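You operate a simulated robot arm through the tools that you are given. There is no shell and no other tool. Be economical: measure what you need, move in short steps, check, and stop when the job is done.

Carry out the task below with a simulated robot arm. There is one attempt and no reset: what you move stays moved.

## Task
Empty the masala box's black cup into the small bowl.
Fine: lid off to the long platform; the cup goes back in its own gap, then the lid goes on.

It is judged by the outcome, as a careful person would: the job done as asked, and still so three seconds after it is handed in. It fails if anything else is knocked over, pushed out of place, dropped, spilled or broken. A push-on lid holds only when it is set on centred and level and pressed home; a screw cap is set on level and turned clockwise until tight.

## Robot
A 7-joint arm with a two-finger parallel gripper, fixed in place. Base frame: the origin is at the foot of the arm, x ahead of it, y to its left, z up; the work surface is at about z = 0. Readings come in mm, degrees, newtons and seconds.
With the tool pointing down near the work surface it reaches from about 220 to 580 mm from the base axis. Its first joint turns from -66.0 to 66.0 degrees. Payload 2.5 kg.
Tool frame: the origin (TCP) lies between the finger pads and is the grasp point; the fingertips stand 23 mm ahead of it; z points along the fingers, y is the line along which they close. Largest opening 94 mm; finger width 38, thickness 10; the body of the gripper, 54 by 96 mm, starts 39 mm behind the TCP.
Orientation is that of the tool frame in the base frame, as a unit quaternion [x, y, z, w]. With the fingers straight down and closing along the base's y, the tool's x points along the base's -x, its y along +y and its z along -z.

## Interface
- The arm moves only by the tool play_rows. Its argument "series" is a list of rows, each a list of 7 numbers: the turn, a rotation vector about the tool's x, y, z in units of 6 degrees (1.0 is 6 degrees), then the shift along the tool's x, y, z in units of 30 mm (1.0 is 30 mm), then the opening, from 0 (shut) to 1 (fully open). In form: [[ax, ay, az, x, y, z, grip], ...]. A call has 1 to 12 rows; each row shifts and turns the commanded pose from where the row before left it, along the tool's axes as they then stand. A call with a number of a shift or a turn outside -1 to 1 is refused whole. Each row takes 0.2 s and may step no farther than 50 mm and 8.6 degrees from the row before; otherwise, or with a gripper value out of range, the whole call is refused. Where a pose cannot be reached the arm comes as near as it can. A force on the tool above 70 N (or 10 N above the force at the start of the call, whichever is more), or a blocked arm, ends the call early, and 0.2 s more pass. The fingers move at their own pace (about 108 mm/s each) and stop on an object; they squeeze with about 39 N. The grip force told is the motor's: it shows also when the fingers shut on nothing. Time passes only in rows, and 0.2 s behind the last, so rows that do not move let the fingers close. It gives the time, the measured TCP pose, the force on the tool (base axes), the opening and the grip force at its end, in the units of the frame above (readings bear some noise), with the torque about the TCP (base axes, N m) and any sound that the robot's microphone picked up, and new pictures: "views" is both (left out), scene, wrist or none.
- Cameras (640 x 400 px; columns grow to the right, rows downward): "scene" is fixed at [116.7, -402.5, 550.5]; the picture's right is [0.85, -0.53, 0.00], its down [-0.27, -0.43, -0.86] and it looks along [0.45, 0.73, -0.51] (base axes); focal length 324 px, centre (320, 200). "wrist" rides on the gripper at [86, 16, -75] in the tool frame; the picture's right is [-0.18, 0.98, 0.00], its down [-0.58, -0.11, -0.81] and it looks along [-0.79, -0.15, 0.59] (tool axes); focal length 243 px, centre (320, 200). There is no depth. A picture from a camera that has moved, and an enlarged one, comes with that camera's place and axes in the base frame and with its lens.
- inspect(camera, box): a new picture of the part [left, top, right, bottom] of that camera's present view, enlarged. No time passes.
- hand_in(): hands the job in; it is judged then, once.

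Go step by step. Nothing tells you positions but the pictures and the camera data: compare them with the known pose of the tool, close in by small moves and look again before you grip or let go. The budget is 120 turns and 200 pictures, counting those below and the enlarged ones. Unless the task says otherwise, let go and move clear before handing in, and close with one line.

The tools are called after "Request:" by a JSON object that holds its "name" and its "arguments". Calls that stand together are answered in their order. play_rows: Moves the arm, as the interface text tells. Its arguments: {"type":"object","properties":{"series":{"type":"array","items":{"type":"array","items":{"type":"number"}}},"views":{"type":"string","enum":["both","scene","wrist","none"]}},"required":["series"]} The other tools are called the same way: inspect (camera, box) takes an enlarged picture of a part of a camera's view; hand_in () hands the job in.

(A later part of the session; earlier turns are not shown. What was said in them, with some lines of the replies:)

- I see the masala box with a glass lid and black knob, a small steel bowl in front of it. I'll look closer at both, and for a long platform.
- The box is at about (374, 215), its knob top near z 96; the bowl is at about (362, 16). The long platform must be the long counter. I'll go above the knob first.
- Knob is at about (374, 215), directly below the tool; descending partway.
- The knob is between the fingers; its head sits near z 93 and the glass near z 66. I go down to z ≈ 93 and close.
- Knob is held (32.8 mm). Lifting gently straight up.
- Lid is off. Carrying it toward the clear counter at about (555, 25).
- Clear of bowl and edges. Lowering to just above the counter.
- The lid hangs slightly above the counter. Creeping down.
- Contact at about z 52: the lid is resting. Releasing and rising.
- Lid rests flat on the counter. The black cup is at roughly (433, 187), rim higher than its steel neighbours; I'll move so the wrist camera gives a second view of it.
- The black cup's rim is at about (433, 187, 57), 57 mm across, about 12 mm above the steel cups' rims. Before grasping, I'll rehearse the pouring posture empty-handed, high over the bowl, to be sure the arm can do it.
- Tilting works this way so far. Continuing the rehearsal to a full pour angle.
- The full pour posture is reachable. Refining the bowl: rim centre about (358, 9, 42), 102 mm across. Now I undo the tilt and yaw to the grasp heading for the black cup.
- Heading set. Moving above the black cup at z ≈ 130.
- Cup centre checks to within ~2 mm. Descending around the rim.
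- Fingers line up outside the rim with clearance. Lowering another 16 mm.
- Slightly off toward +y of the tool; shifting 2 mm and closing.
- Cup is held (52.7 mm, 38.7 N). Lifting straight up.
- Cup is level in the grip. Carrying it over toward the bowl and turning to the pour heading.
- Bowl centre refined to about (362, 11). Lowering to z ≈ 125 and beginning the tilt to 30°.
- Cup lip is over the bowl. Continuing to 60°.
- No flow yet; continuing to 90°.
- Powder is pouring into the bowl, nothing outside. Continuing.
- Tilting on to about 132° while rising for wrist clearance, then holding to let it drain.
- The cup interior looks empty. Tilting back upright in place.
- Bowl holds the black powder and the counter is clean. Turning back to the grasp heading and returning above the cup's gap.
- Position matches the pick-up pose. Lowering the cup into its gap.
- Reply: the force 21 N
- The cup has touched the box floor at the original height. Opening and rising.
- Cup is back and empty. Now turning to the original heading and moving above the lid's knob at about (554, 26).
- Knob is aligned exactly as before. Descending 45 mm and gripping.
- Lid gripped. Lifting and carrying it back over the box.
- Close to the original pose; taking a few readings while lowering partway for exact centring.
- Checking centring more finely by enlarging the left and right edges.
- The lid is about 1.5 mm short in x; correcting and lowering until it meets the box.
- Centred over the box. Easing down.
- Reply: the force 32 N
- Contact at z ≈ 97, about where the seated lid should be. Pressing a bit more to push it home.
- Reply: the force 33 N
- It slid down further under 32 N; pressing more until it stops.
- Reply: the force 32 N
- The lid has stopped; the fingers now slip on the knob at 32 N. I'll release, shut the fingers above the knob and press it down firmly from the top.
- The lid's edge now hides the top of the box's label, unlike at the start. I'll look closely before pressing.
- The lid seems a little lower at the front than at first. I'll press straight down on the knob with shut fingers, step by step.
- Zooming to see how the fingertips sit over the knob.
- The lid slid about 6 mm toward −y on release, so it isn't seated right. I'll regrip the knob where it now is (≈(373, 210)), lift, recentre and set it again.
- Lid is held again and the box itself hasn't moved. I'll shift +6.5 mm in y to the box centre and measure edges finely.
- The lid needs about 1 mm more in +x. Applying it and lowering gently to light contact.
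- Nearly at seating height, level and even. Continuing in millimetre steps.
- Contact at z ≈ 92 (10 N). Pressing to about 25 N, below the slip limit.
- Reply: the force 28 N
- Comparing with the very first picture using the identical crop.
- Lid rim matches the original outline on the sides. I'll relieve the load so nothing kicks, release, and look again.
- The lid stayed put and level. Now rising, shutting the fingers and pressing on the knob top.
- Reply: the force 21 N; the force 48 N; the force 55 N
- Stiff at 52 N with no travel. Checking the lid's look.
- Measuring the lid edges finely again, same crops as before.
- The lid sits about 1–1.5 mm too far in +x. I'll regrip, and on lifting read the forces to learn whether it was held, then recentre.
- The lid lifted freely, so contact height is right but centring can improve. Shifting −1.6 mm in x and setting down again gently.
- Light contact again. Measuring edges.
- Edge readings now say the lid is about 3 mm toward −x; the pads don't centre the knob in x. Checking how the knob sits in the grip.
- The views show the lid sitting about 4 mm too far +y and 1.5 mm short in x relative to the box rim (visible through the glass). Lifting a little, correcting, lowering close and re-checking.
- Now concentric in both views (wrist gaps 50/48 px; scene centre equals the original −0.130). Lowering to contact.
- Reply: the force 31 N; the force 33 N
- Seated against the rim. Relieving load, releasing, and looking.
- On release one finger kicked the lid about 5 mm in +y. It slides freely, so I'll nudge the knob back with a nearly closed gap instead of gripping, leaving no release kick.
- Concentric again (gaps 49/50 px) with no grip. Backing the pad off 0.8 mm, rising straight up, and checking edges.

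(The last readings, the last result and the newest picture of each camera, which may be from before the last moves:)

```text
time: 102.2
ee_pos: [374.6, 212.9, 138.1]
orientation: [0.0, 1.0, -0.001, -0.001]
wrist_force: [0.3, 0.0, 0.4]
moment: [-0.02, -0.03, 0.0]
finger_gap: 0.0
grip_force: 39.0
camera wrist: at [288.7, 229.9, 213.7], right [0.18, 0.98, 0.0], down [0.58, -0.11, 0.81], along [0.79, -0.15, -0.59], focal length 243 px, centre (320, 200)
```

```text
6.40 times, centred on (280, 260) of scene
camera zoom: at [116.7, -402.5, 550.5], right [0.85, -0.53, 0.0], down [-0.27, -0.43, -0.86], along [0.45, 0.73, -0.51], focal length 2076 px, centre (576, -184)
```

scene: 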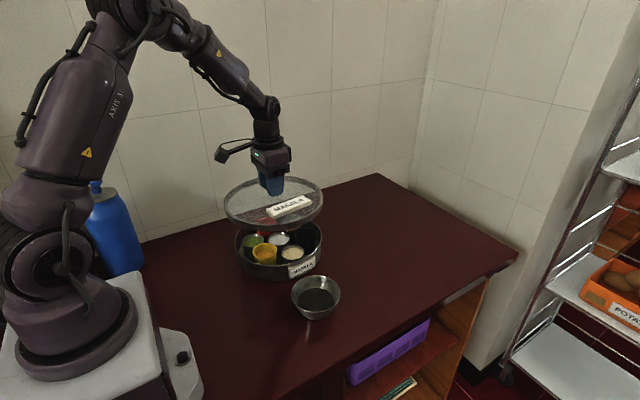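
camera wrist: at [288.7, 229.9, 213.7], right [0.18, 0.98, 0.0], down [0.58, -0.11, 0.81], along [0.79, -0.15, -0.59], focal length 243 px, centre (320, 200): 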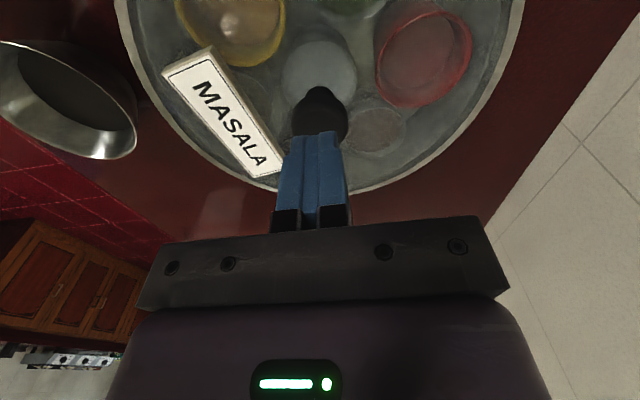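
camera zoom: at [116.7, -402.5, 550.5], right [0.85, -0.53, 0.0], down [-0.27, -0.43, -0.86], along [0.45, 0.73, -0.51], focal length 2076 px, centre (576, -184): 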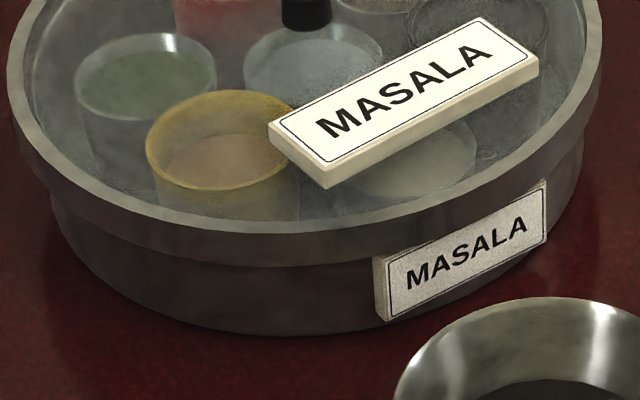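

The lid is within about 1 mm of centre (slightly −x), level all round. Pressing down on the knob from the top, which tends to carry it that last bit +x.

Request:
{"name": "play_rows", "arguments": {"series": [[0, 0, 0, 0, -0.02, 0.4, 0], [0, 0, 0, 0, 0, 0.18, 0], [0, 0, 0, 0, 0, 0.05, 0]], "views": "none"}}

Request:
{"name": "play_rows", "arguments": {"series": [[0, 0, 0, 0, 0, 0.05, 0]], "views": "none"}}

Request:
{"name": "play_rows", "arguments": {"series": [[0, 0, 0, 0, 0, 0.05, 0]], "views": "none"}}

```text
time: 103.0
ee_pos: [377.7, 213.3, 121.5]
orientation: [0.0, 1.0, 0.001, 0.0]
wrist_force: [-7.5, -4.1, 23.5]
moment: [-0.08, 0.29, 0.05]
finger_gap: 0.0
grip_force: 39.4
```

```text
time: 103.4
ee_pos: [376.6, 212.1, 120.9]
orientation: [0.0, 1.0, 0.001, 0.003]
wrist_force: [-14.8, -7.2, 48.1]
moment: [-0.16, 0.58, 0.02]
finger_gap: 0.0
grip_force: 38.9
```

```text
time: 103.8
ee_pos: [375.7, 214.6, 121.2]
orientation: [0.0, 1.0, 0.002, 0.003]
wrist_force: [-14.1, -8.7, 57.0]
moment: [-0.19, 0.76, 0.07]
finger_gap: 0.1
grip_force: 38.9
```

57 N, solid. A touch more, then retreat and look.

Request:
{"name": "play_rows", "arguments": {"series": [[0, 0, 0, 0, 0, 0.02, 0], [0, 0, 0, 0, 0, 0, 0]], "views": "none"}}

Request:
{"name": "play_rows", "arguments": {"series": [[0, 0, 0, 0, 0, -0.1, 0], [0, 0, 0, 0, 0, -0.1, 0], [0, 0, 0, 0, 0, -0.5, 0]], "views": "wrist"}}

Request:
{"name": "inspect", "arguments": {"camera": "scene", "box": [215, 200, 265, 250]}}

Request:
{"name": "inspect", "arguments": {"camera": "scene", "box": [295, 200, 345, 250]}}

Request:
{"name": "inspect", "arguments": {"camera": "scene", "box": [220, 190, 360, 330]}}

```text
time: 104.4
ee_pos: [376.8, 213.8, 120.9]
orientation: [0.0, 1.0, 0.002, 0.003]
wrist_force: [-13.0, -7.5, 63.2]
moment: [-0.19, 0.84, 0.05]
finger_gap: 0.1
grip_force: 38.8
```

```text
time: 105.2
ee_pos: [375.4, 211.6, 137.1]
orientation: [0.001, 1.0, -0.001, -0.002]
wrist_force: [1.2, 0.9, 0.4]
moment: [0.0, 0.03, 0.03]
finger_gap: 0.0
grip_force: 39.1
camera wrist: at [288.2, 228.3, 212.6], right [0.18, 0.98, 0.0], down [0.58, -0.11, 0.8], along [0.79, -0.15, -0.59], focal length 243 px, centre (320, 200)
```

wrist: 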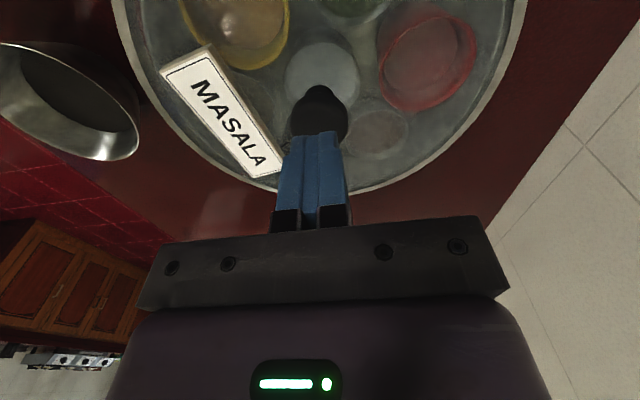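

```text
8.00 times, centred on (240, 225) of scene
camera zoom: at [116.7, -402.5, 550.5], right [0.85, -0.53, 0.0], down [-0.27, -0.43, -0.86], along [0.45, 0.73, -0.51], focal length 2595 px, centre (960, 0)
```

zoom: 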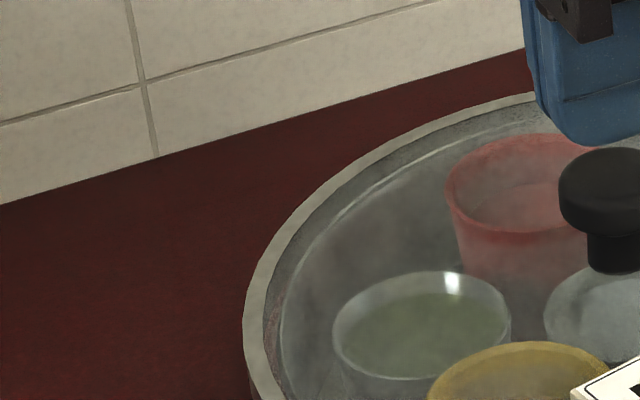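

```text
8.00 times, centred on (320, 225) of scene
camera zoom: at [116.7, -402.5, 550.5], right [0.85, -0.53, 0.0], down [-0.27, -0.43, -0.86], along [0.45, 0.73, -0.51], focal length 2595 px, centre (320, 0)
```

zoom: 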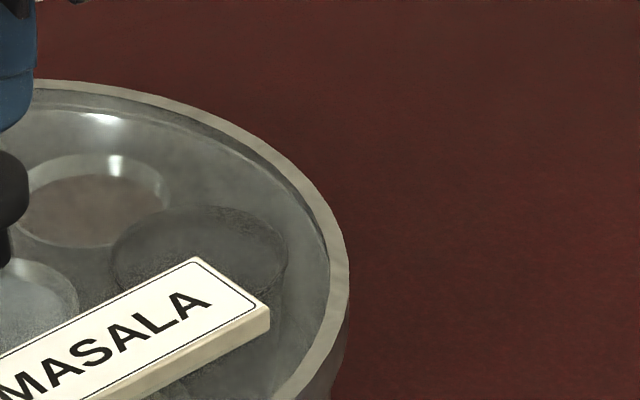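

```text
2.86 times, centred on (290, 260) of scene
camera zoom: at [116.7, -402.5, 550.5], right [0.85, -0.53, 0.0], down [-0.27, -0.43, -0.86], along [0.45, 0.73, -0.51], focal length 927 px, centre (406, 29)
```

zoom: 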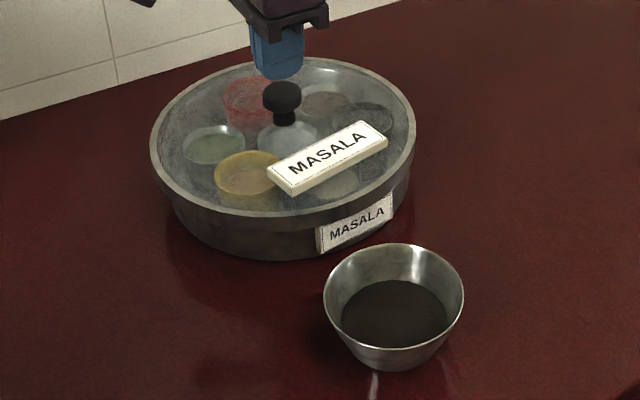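

The lid got dragged about 5 mm as I retreated, so it still slides. I'll check whether the box itself has moved, using the same crop as the bare-box picture.

Request:
{"name": "inspect", "arguments": {"camera": "scene", "box": [260, 200, 340, 280]}}

Request:
{"name": "inspect", "arguments": {"camera": "wrist", "box": [110, 0, 530, 200]}}

```text
5.00 times, centred on (300, 240) of scene
camera zoom: at [116.7, -402.5, 550.5], right [0.85, -0.53, 0.0], down [-0.27, -0.43, -0.86], along [0.45, 0.73, -0.51], focal length 1622 px, centre (420, 0)
```

zoom: 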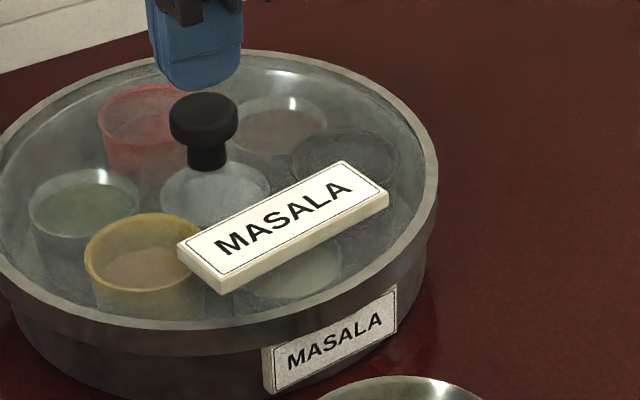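

```text
1.52 times, centred on (320, 100) of wrist
camera zoom: at [288.2, 228.3, 212.6], right [0.18, 0.98, 0.0], down [0.58, -0.11, 0.8], along [0.79, -0.15, -0.59], focal length 370 px, centre (320, 352)
```

zoom: 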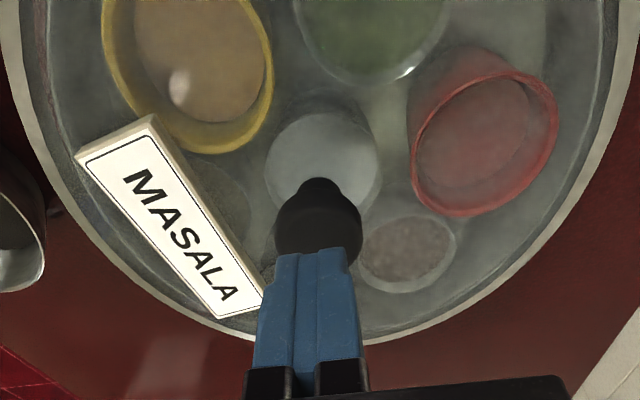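

The box and cups haven't moved. The lid is about 3 mm short in x and 1 mm in y. I'll regrip, lift slightly, correct, set down, and then release by opening only about 1 mm before rising.

Request:
{"name": "play_rows", "arguments": {"series": [[0, 0, 0, 0.1, 0.06, 0, 0.6], [0, 0, 0, 0, 0, 0, 0.6], [0, 0, 0, 0, 0, 0.8, 0.6], [0, 0, 0, 0, 0, 0.72, 0.6], [0, 0, 0, 0, 0, 0, 0.45], [0, 0, 0, 0, 0, 0, 0.4], [0, 0, 0, 0, 0, 0, 0.37]], "views": "none"}}

Request:
{"name": "play_rows", "arguments": {"series": [[0, 0, 0, 0, 0, 0, 0.3], [0, 0, 0, 0, 0, 0, 0.2], [0, 0, 0, 0, 0, -0.1, 0.2], [0, 0, 0, -0.107, 0.033, 0, 0.2], [0, 0, 0, 0, 0, 0, 0.2]], "views": "wrist"}}

Request:
{"name": "inspect", "arguments": {"camera": "scene", "box": [215, 200, 265, 250]}}

Request:
{"name": "inspect", "arguments": {"camera": "scene", "box": [295, 200, 345, 250]}}

Request:
{"name": "inspect", "arguments": {"camera": "wrist", "box": [160, 40, 480, 240]}}

```text
time: 106.8
ee_pos: [370.5, 212.4, 93.4]
orientation: [0.0, 1.0, -0.001, 0.0]
wrist_force: [-0.8, 0.0, -0.1]
moment: [-0.01, 0.03, -0.02]
finger_gap: 34.8
grip_force: 0.1
```

```text
time: 108.0
ee_pos: [374.5, 214.3, 94.8]
orientation: [0.0, 1.0, 0.0, 0.0]
wrist_force: [0.3, 0.5, -1.5]
moment: [0.02, 0.02, 0.03]
finger_gap: 32.8
grip_force: 39.2
camera wrist: at [287.4, 230.6, 170.2], right [0.18, 0.98, 0.0], down [0.58, -0.11, 0.81], along [0.79, -0.15, -0.59], focal length 243 px, centre (320, 200)
```

wrist: 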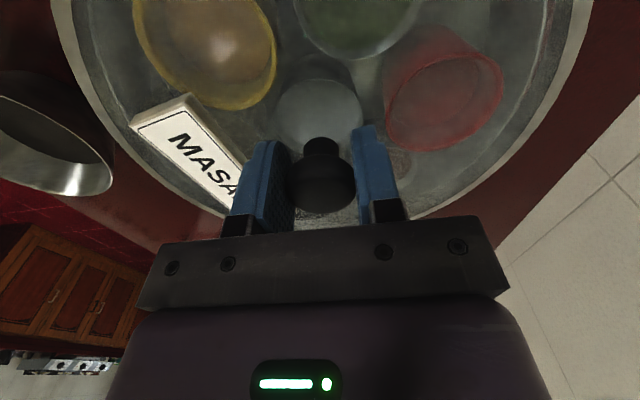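

```text
8.00 times, centred on (240, 225) of scene
camera zoom: at [116.8, -402.5, 550.5], right [0.85, -0.53, 0.0], down [-0.27, -0.43, -0.86], along [0.45, 0.73, -0.51], focal length 2595 px, centre (960, 0)
```

zoom: 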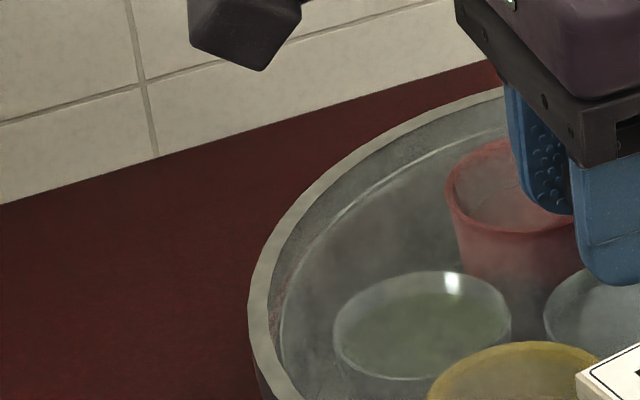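

```text
8.00 times, centred on (320, 225) of scene
camera zoom: at [116.8, -402.5, 550.5], right [0.85, -0.53, 0.0], down [-0.27, -0.43, -0.86], along [0.45, 0.73, -0.51], focal length 2595 px, centre (320, 0)
```

zoom: 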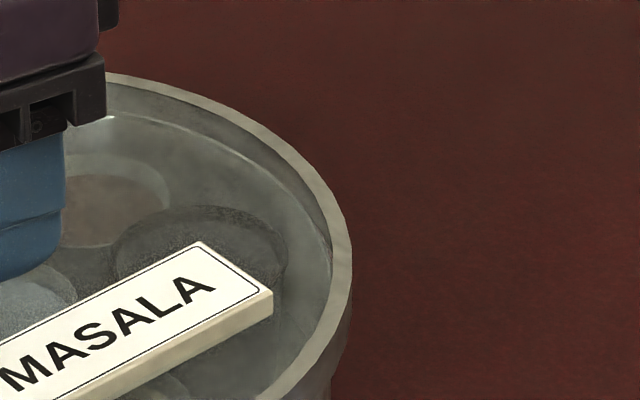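

```text
2.00 times, centred on (320, 140) of wrist
camera zoom: at [287.4, 230.6, 170.2], right [0.18, 0.98, 0.0], down [0.58, -0.11, 0.81], along [0.79, -0.15, -0.59], focal length 485 px, centre (320, 320)
```

zoom: 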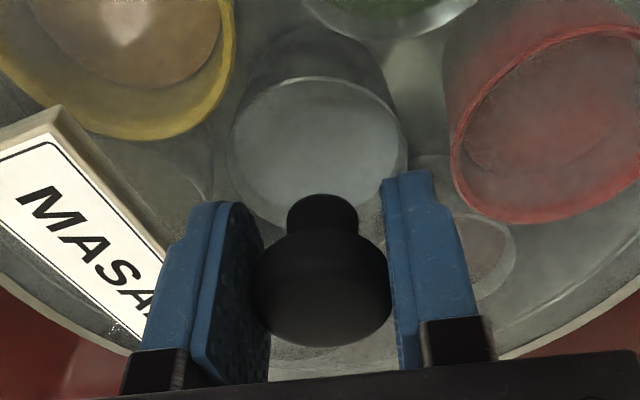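

Fine trim: −1.3 mm y, +0.5 mm x, then set down.

Request:
{"name": "play_rows", "arguments": {"series": [[0, 0, 0, -0.017, -0.043, 0, 0.2], [0, 0, 0, 0, 0, 0.08, 0.2]], "views": "none"}}

Request:
{"name": "play_rows", "arguments": {"series": [[0, 0, 0, 0, 0, 0.03, 0.2]], "views": "none"}}

Request:
{"name": "play_rows", "arguments": {"series": [[0, 0, 0, 0, 0, 0.03, 0.2]], "views": "none"}}

```text
time: 108.6
ee_pos: [374.7, 214.0, 93.0]
orientation: [-0.001, 1.0, -0.001, 0.0]
wrist_force: [0.0, 0.6, -0.8]
moment: [0.01, 0.0, 0.02]
finger_gap: 32.8
grip_force: 39.1
```

```text
time: 109.0
ee_pos: [373.3, 213.8, 92.6]
orientation: [0.0, 1.0, 0.0, 0.0]
wrist_force: [0.5, 1.0, -1.5]
moment: [0.04, 0.02, 0.0]
finger_gap: 32.7
grip_force: 39.2
```

```text
time: 109.4
ee_pos: [375.2, 214.2, 92.4]
orientation: [0.0, 1.0, 0.0, 0.0]
wrist_force: [-4.6, -2.5, 12.4]
moment: [-0.13, 0.34, -0.07]
finger_gap: 32.9
grip_force: 38.9
```

Contact. Pressing via the grip with lateral compensation.

Request:
{"name": "play_rows", "arguments": {"series": [[0, 0, 0, 0.02, -0.012, 0.025, 0.2]], "views": "none"}}

Request:
{"name": "play_rows", "arguments": {"series": [[0, 0, 0, 0.02, -0.012, 0.01, 0.2]], "views": "none"}}

```text
time: 109.8
ee_pos: [375.0, 214.7, 92.3]
orientation: [0.001, 1.0, 0.001, 0.002]
wrist_force: [-4.2, -1.5, 23.6]
moment: [0.01, 0.65, -0.21]
finger_gap: 33.0
grip_force: 39.6
```

```text
time: 110.2
ee_pos: [374.6, 214.0, 92.8]
orientation: [0.0, 1.0, 0.002, 0.003]
wrist_force: [-2.7, 0.9, 27.9]
moment: [0.06, 0.51, -0.26]
finger_gap: 32.8
grip_force: 38.8
```

Lateral load is nearly nil at 28 N. Unloading along the same path, then opening only to 34.5 mm.

Request:
{"name": "play_rows", "arguments": {"series": [[0, 0, 0, -0.02, 0.012, -0.025, 0.2], [0, 0, 0, -0.01, 0.006, -0.02, 0.2], [0, 0, 0, 0, 0, -0.015, 0.2]], "views": "none"}}

Request:
{"name": "play_rows", "arguments": {"series": [[0, 0, 0, 0, 0, 0, 0.34], [0, 0, 0, 0, 0, 0, 0.352], [0, 0, 0, 0, 0, 0, 0.36], [0, 0, 0, 0, 0, 0, 0.368], [0, 0, 0, 0, 0, 0, 0.368]], "views": "wrist"}}

Request:
{"name": "inspect", "arguments": {"camera": "wrist", "box": [160, 40, 480, 240]}}

```text
time: 111.0
ee_pos: [376.0, 213.1, 93.5]
orientation: [-0.001, 1.0, 0.001, 0.0]
wrist_force: [-0.8, 4.8, 15.0]
moment: [0.03, -0.65, 0.02]
finger_gap: 32.9
grip_force: 38.5
```

```text
time: 112.2
ee_pos: [375.1, 211.9, 92.8]
orientation: [0.0, 1.0, 0.0, 0.0]
wrist_force: [0.0, -0.7, 1.5]
moment: [0.06, -0.04, -0.01]
finger_gap: 34.7
grip_force: 0.1
camera wrist: at [288.6, 229.6, 167.3], right [0.18, 0.98, 0.0], down [0.58, -0.11, 0.81], along [0.79, -0.15, -0.59], focal length 243 px, centre (320, 200)
```

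wrist: 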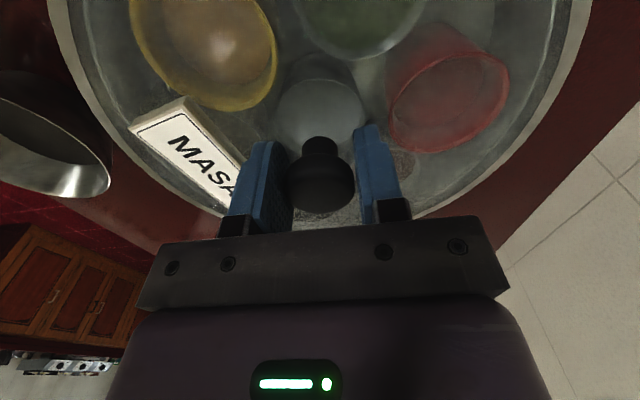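

```text
2.00 times, centred on (320, 140) of wrist
camera zoom: at [288.6, 229.6, 167.3], right [0.18, 0.98, 0.0], down [0.58, -0.11, 0.81], along [0.79, -0.15, -0.59], focal length 485 px, centre (320, 320)
```

zoom: 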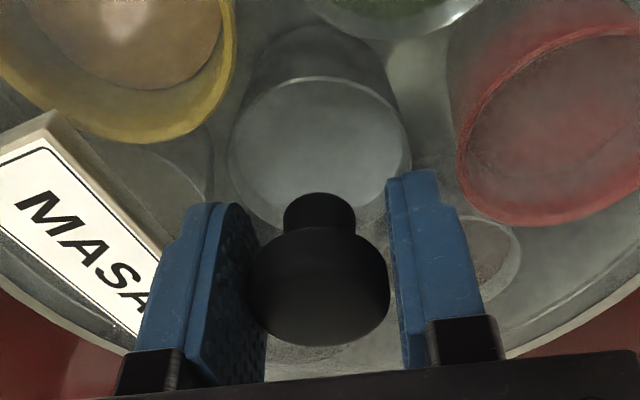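

Knob and box centre now line up in the wrist view. Backing off the touching pad and rising straight up.

Request:
{"name": "play_rows", "arguments": {"series": [[0, 0, 0, 0, -0.025, 0, 0.368], [0, 0, 0, 0, 0, -0.2, 0.368], [0, 0, 0, 0, 0, -0.4, 0.368], [0, 0, 0, 0, 0, -0.9, 0.368], [0, 0, 0, 0, 0, 0, 0], [0, 0, 0, 0, 0, 0, 0]], "views": "none"}}

Request:
{"name": "inspect", "arguments": {"camera": "scene", "box": [215, 200, 265, 250]}}

Request:
{"name": "inspect", "arguments": {"camera": "scene", "box": [295, 200, 345, 250]}}

Request:
{"name": "inspect", "arguments": {"camera": "scene", "box": [220, 190, 360, 330]}}

Request:
{"name": "inspect", "arguments": {"camera": "wrist", "box": [110, 0, 530, 200]}}

```text
time: 113.6
ee_pos: [375.3, 212.7, 138.2]
orientation: [0.0, 1.0, 0.0, 0.0]
wrist_force: [-1.3, 0.5, -0.4]
moment: [0.0, 0.0, 0.03]
finger_gap: 0.3
grip_force: 39.2
```

```text
8.00 times, centred on (240, 225) of scene
camera zoom: at [116.7, -402.5, 550.5], right [0.85, -0.53, 0.0], down [-0.27, -0.43, -0.86], along [0.45, 0.73, -0.51], focal length 2595 px, centre (960, 0)
```

zoom: 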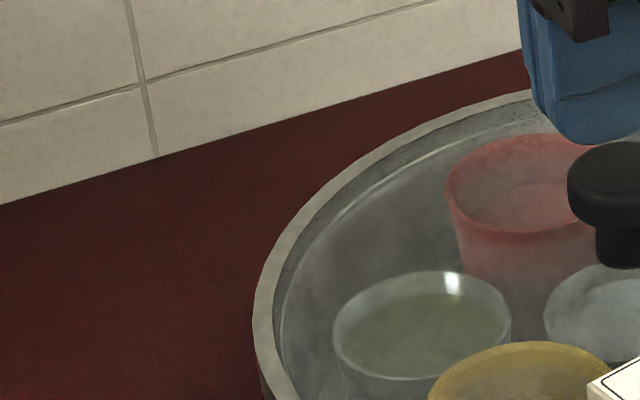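

```text
8.00 times, centred on (320, 225) of scene
camera zoom: at [116.7, -402.5, 550.5], right [0.85, -0.53, 0.0], down [-0.27, -0.43, -0.86], along [0.45, 0.73, -0.51], focal length 2595 px, centre (320, 0)
```

zoom: 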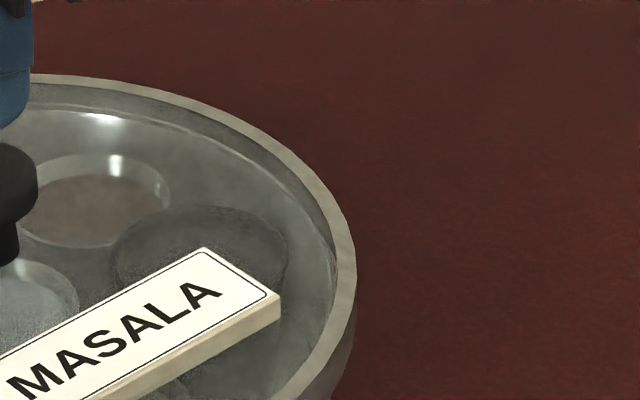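

```text
2.86 times, centred on (290, 260) of scene
camera zoom: at [116.7, -402.5, 550.5], right [0.85, -0.53, 0.0], down [-0.27, -0.43, -0.86], along [0.45, 0.73, -0.51], focal length 927 px, centre (406, 29)
```

zoom: 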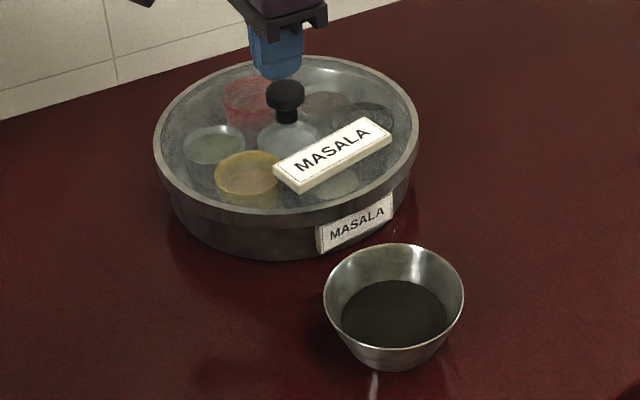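

```text
1.52 times, centred on (320, 100) of wrist
camera zoom: at [287.3, 229.1, 212.6], right [0.18, 0.98, 0.0], down [0.58, -0.11, 0.81], along [0.79, -0.15, -0.59], focal length 370 px, centre (320, 352)
```

zoom: 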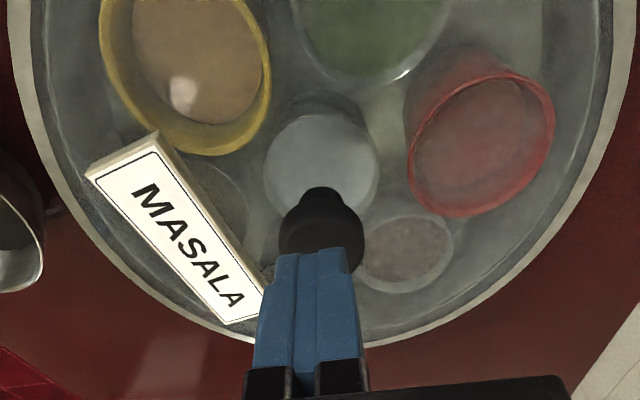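

The lid now matches the original placement (edges 153/419 vs 153/418). Pressing from the top with lateral compensation.

Request:
{"name": "play_rows", "arguments": {"series": [[0, 0, 0, 0, 0.02, 0.4, 0], [0, 0, 0, 0, 0, 0.14, 0]], "views": "none"}}

Request:
{"name": "play_rows", "arguments": {"series": [[0, 0, 0, 0.02, -0.012, 0.04, 0]], "views": "none"}}

Request:
{"name": "play_rows", "arguments": {"series": [[0, 0, 0, 0.025, -0.015, 0.04, 0]], "views": "none"}}

```text
time: 114.2
ee_pos: [374.8, 213.3, 122.2]
orientation: [0.001, 1.0, 0.0, 0.0]
wrist_force: [-2.7, -1.1, 5.0]
moment: [-0.02, 0.09, -0.01]
finger_gap: 0.0
grip_force: 39.2
```

```text
time: 114.6
ee_pos: [374.1, 213.8, 121.1]
orientation: [0.0, 1.0, 0.001, 0.003]
wrist_force: [-5.0, -2.1, 22.5]
moment: [-0.13, 0.22, 0.01]
finger_gap: 0.0
grip_force: 39.2
```

```text
time: 115.0
ee_pos: [373.9, 212.5, 120.7]
orientation: [0.0, 1.0, 0.002, 0.002]
wrist_force: [-8.9, -4.8, 46.3]
moment: [-0.12, 0.41, 0.02]
finger_gap: 0.0
grip_force: 38.7
```

Request:
{"name": "play_rows", "arguments": {"series": [[0, 0, 0, 0.03, -0.018, 0.025, 0]], "views": "none"}}

Request:
{"name": "inspect", "arguments": {"camera": "scene", "box": [220, 190, 360, 330]}}

```text
time: 115.4
ee_pos: [374.2, 212.2, 120.9]
orientation: [0.0, 1.0, 0.003, 0.005]
wrist_force: [-6.5, -3.2, 52.6]
moment: [-0.06, 0.56, 0.0]
finger_gap: 0.3
grip_force: 38.8
```

```text
2.86 times, centred on (290, 260) of scene
camera zoom: at [116.5, -402.6, 550.4], right [0.85, -0.53, 0.0], down [-0.27, -0.43, -0.86], along [0.45, 0.73, -0.51], focal length 927 px, centre (406, 29)
```

zoom: 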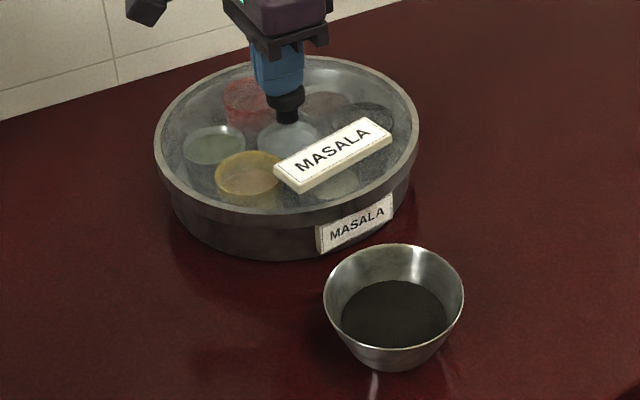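

Firmly pressed at 53 N and steady. Unloading along the reverse path.

Request:
{"name": "play_rows", "arguments": {"series": [[0, 0, 0, -0.03, 0.018, -0.025, 0], [0, 0, 0, -0.025, 0.015, -0.04, 0], [0, 0, 0, -0.02, 0.012, -0.04, 0], [0, 0, 0, 0, 0, -0.05, 0], [0, 0, 0, 0, 0, -0.5, 0], [0, 0, 0, 0, 0, -1, 0]], "views": "wrist"}}

Request:
{"name": "inspect", "arguments": {"camera": "scene", "box": [215, 200, 265, 250]}}

Request:
{"name": "inspect", "arguments": {"camera": "scene", "box": [295, 200, 345, 250]}}

Request:
{"name": "inspect", "arguments": {"camera": "scene", "box": [220, 190, 360, 330]}}

```text
time: 116.8
ee_pos: [374.7, 213.8, 166.6]
orientation: [0.0, 1.0, -0.001, 0.0]
wrist_force: [-0.4, 0.1, -0.1]
moment: [0.03, 0.0, 0.0]
finger_gap: 0.2
grip_force: 39.1
camera wrist: at [287.6, 229.8, 241.4], right [0.18, 0.98, 0.0], down [0.58, -0.11, 0.81], along [0.79, -0.15, -0.59], focal length 243 px, centre (320, 200)
```

wrist: 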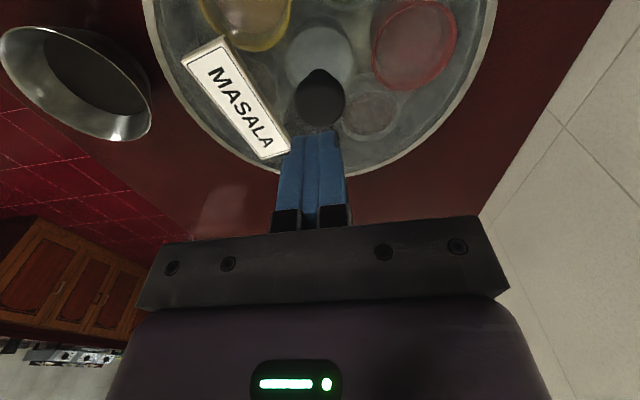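

```text
8.00 times, centred on (240, 225) of scene
camera zoom: at [116.8, -402.5, 550.5], right [0.85, -0.53, 0.0], down [-0.27, -0.43, -0.86], along [0.45, 0.73, -0.51], focal length 2595 px, centre (960, 0)
```

zoom: 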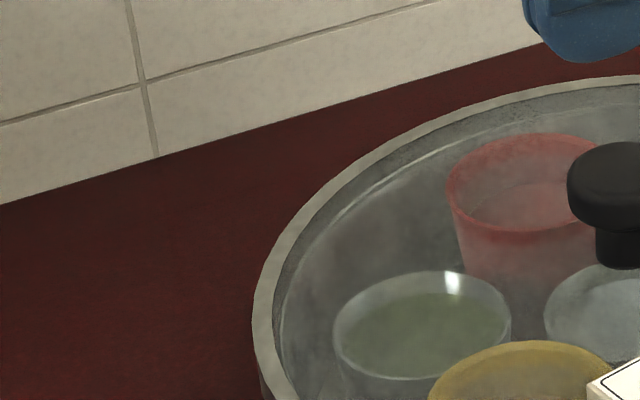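

```text
8.00 times, centred on (320, 225) of scene
camera zoom: at [116.8, -402.5, 550.5], right [0.85, -0.53, 0.0], down [-0.27, -0.43, -0.86], along [0.45, 0.73, -0.51], focal length 2595 px, centre (320, 0)
```

zoom: 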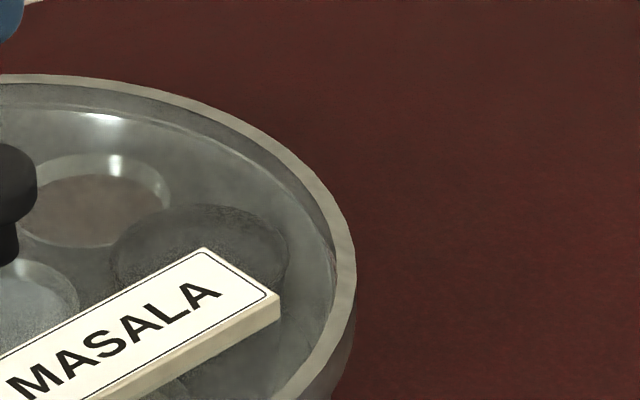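

```text
2.86 times, centred on (290, 260) of scene
camera zoom: at [116.8, -402.5, 550.5], right [0.85, -0.53, 0.0], down [-0.27, -0.43, -0.86], along [0.45, 0.73, -0.51], focal length 927 px, centre (406, 29)
```

zoom: 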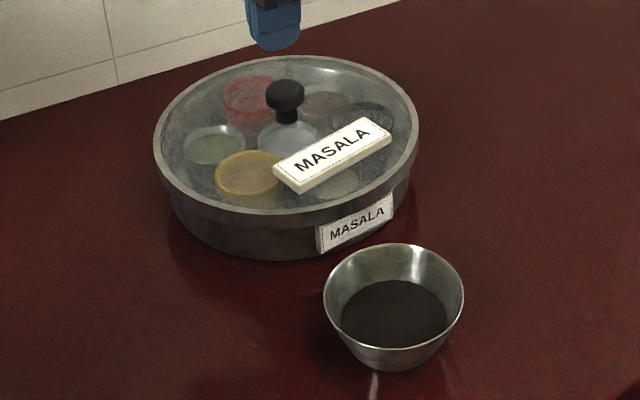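

The lid stayed exactly centred and level after pressing, the bowl holds the powder, and the counter is clean. Moving well clear.

Request:
{"name": "play_rows", "arguments": {"series": [[0, 0, 0, 0, 0, -1, 0.3], [0, 0, 0, 0, 0, -1, 0.3], [0, 0, 0, 0, 0, -1, 0.3], [0, 0, 0, 0, 0, 0, 0.3]], "views": "both"}}

```text
time: 117.8
ee_pos: [373.2, 212.2, 257.7]
orientation: [0.0, 1.0, 0.0, 0.001]
wrist_force: [-0.1, 0.2, -0.3]
moment: [0.01, -0.02, 0.02]
finger_gap: 28.4
grip_force: 0.0
camera wrist: at [286.6, 229.3, 332.5], right [0.18, 0.98, 0.0], down [0.58, -0.11, 0.81], along [0.79, -0.15, -0.59], focal length 243 px, centre (320, 200)
```

scene: 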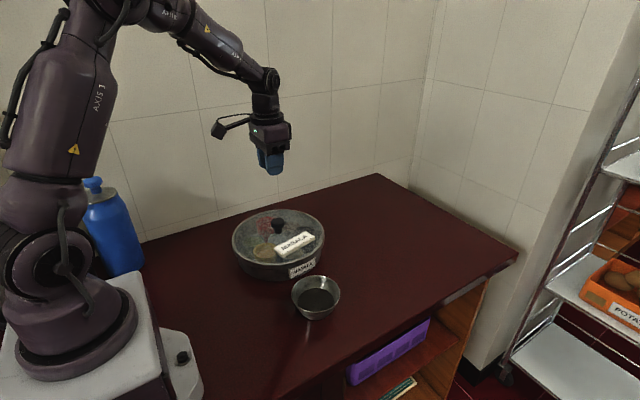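
wrist: 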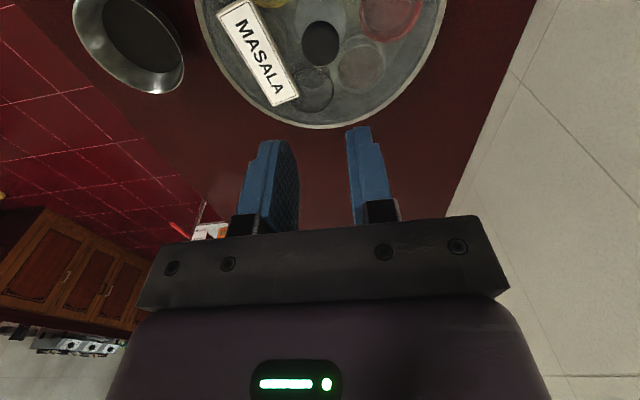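

Everything is in place and the arm is clear, so I'm handing in.

Request:
{"name": "hand_in", "arguments": {}}

```text
The job is handed in.
```

The black cup is emptied into the small bowl and back in its own gap. The lid is back on the box, centred, level and pressed down, though I never felt or heard it click, so I can't say for sure that it locked.
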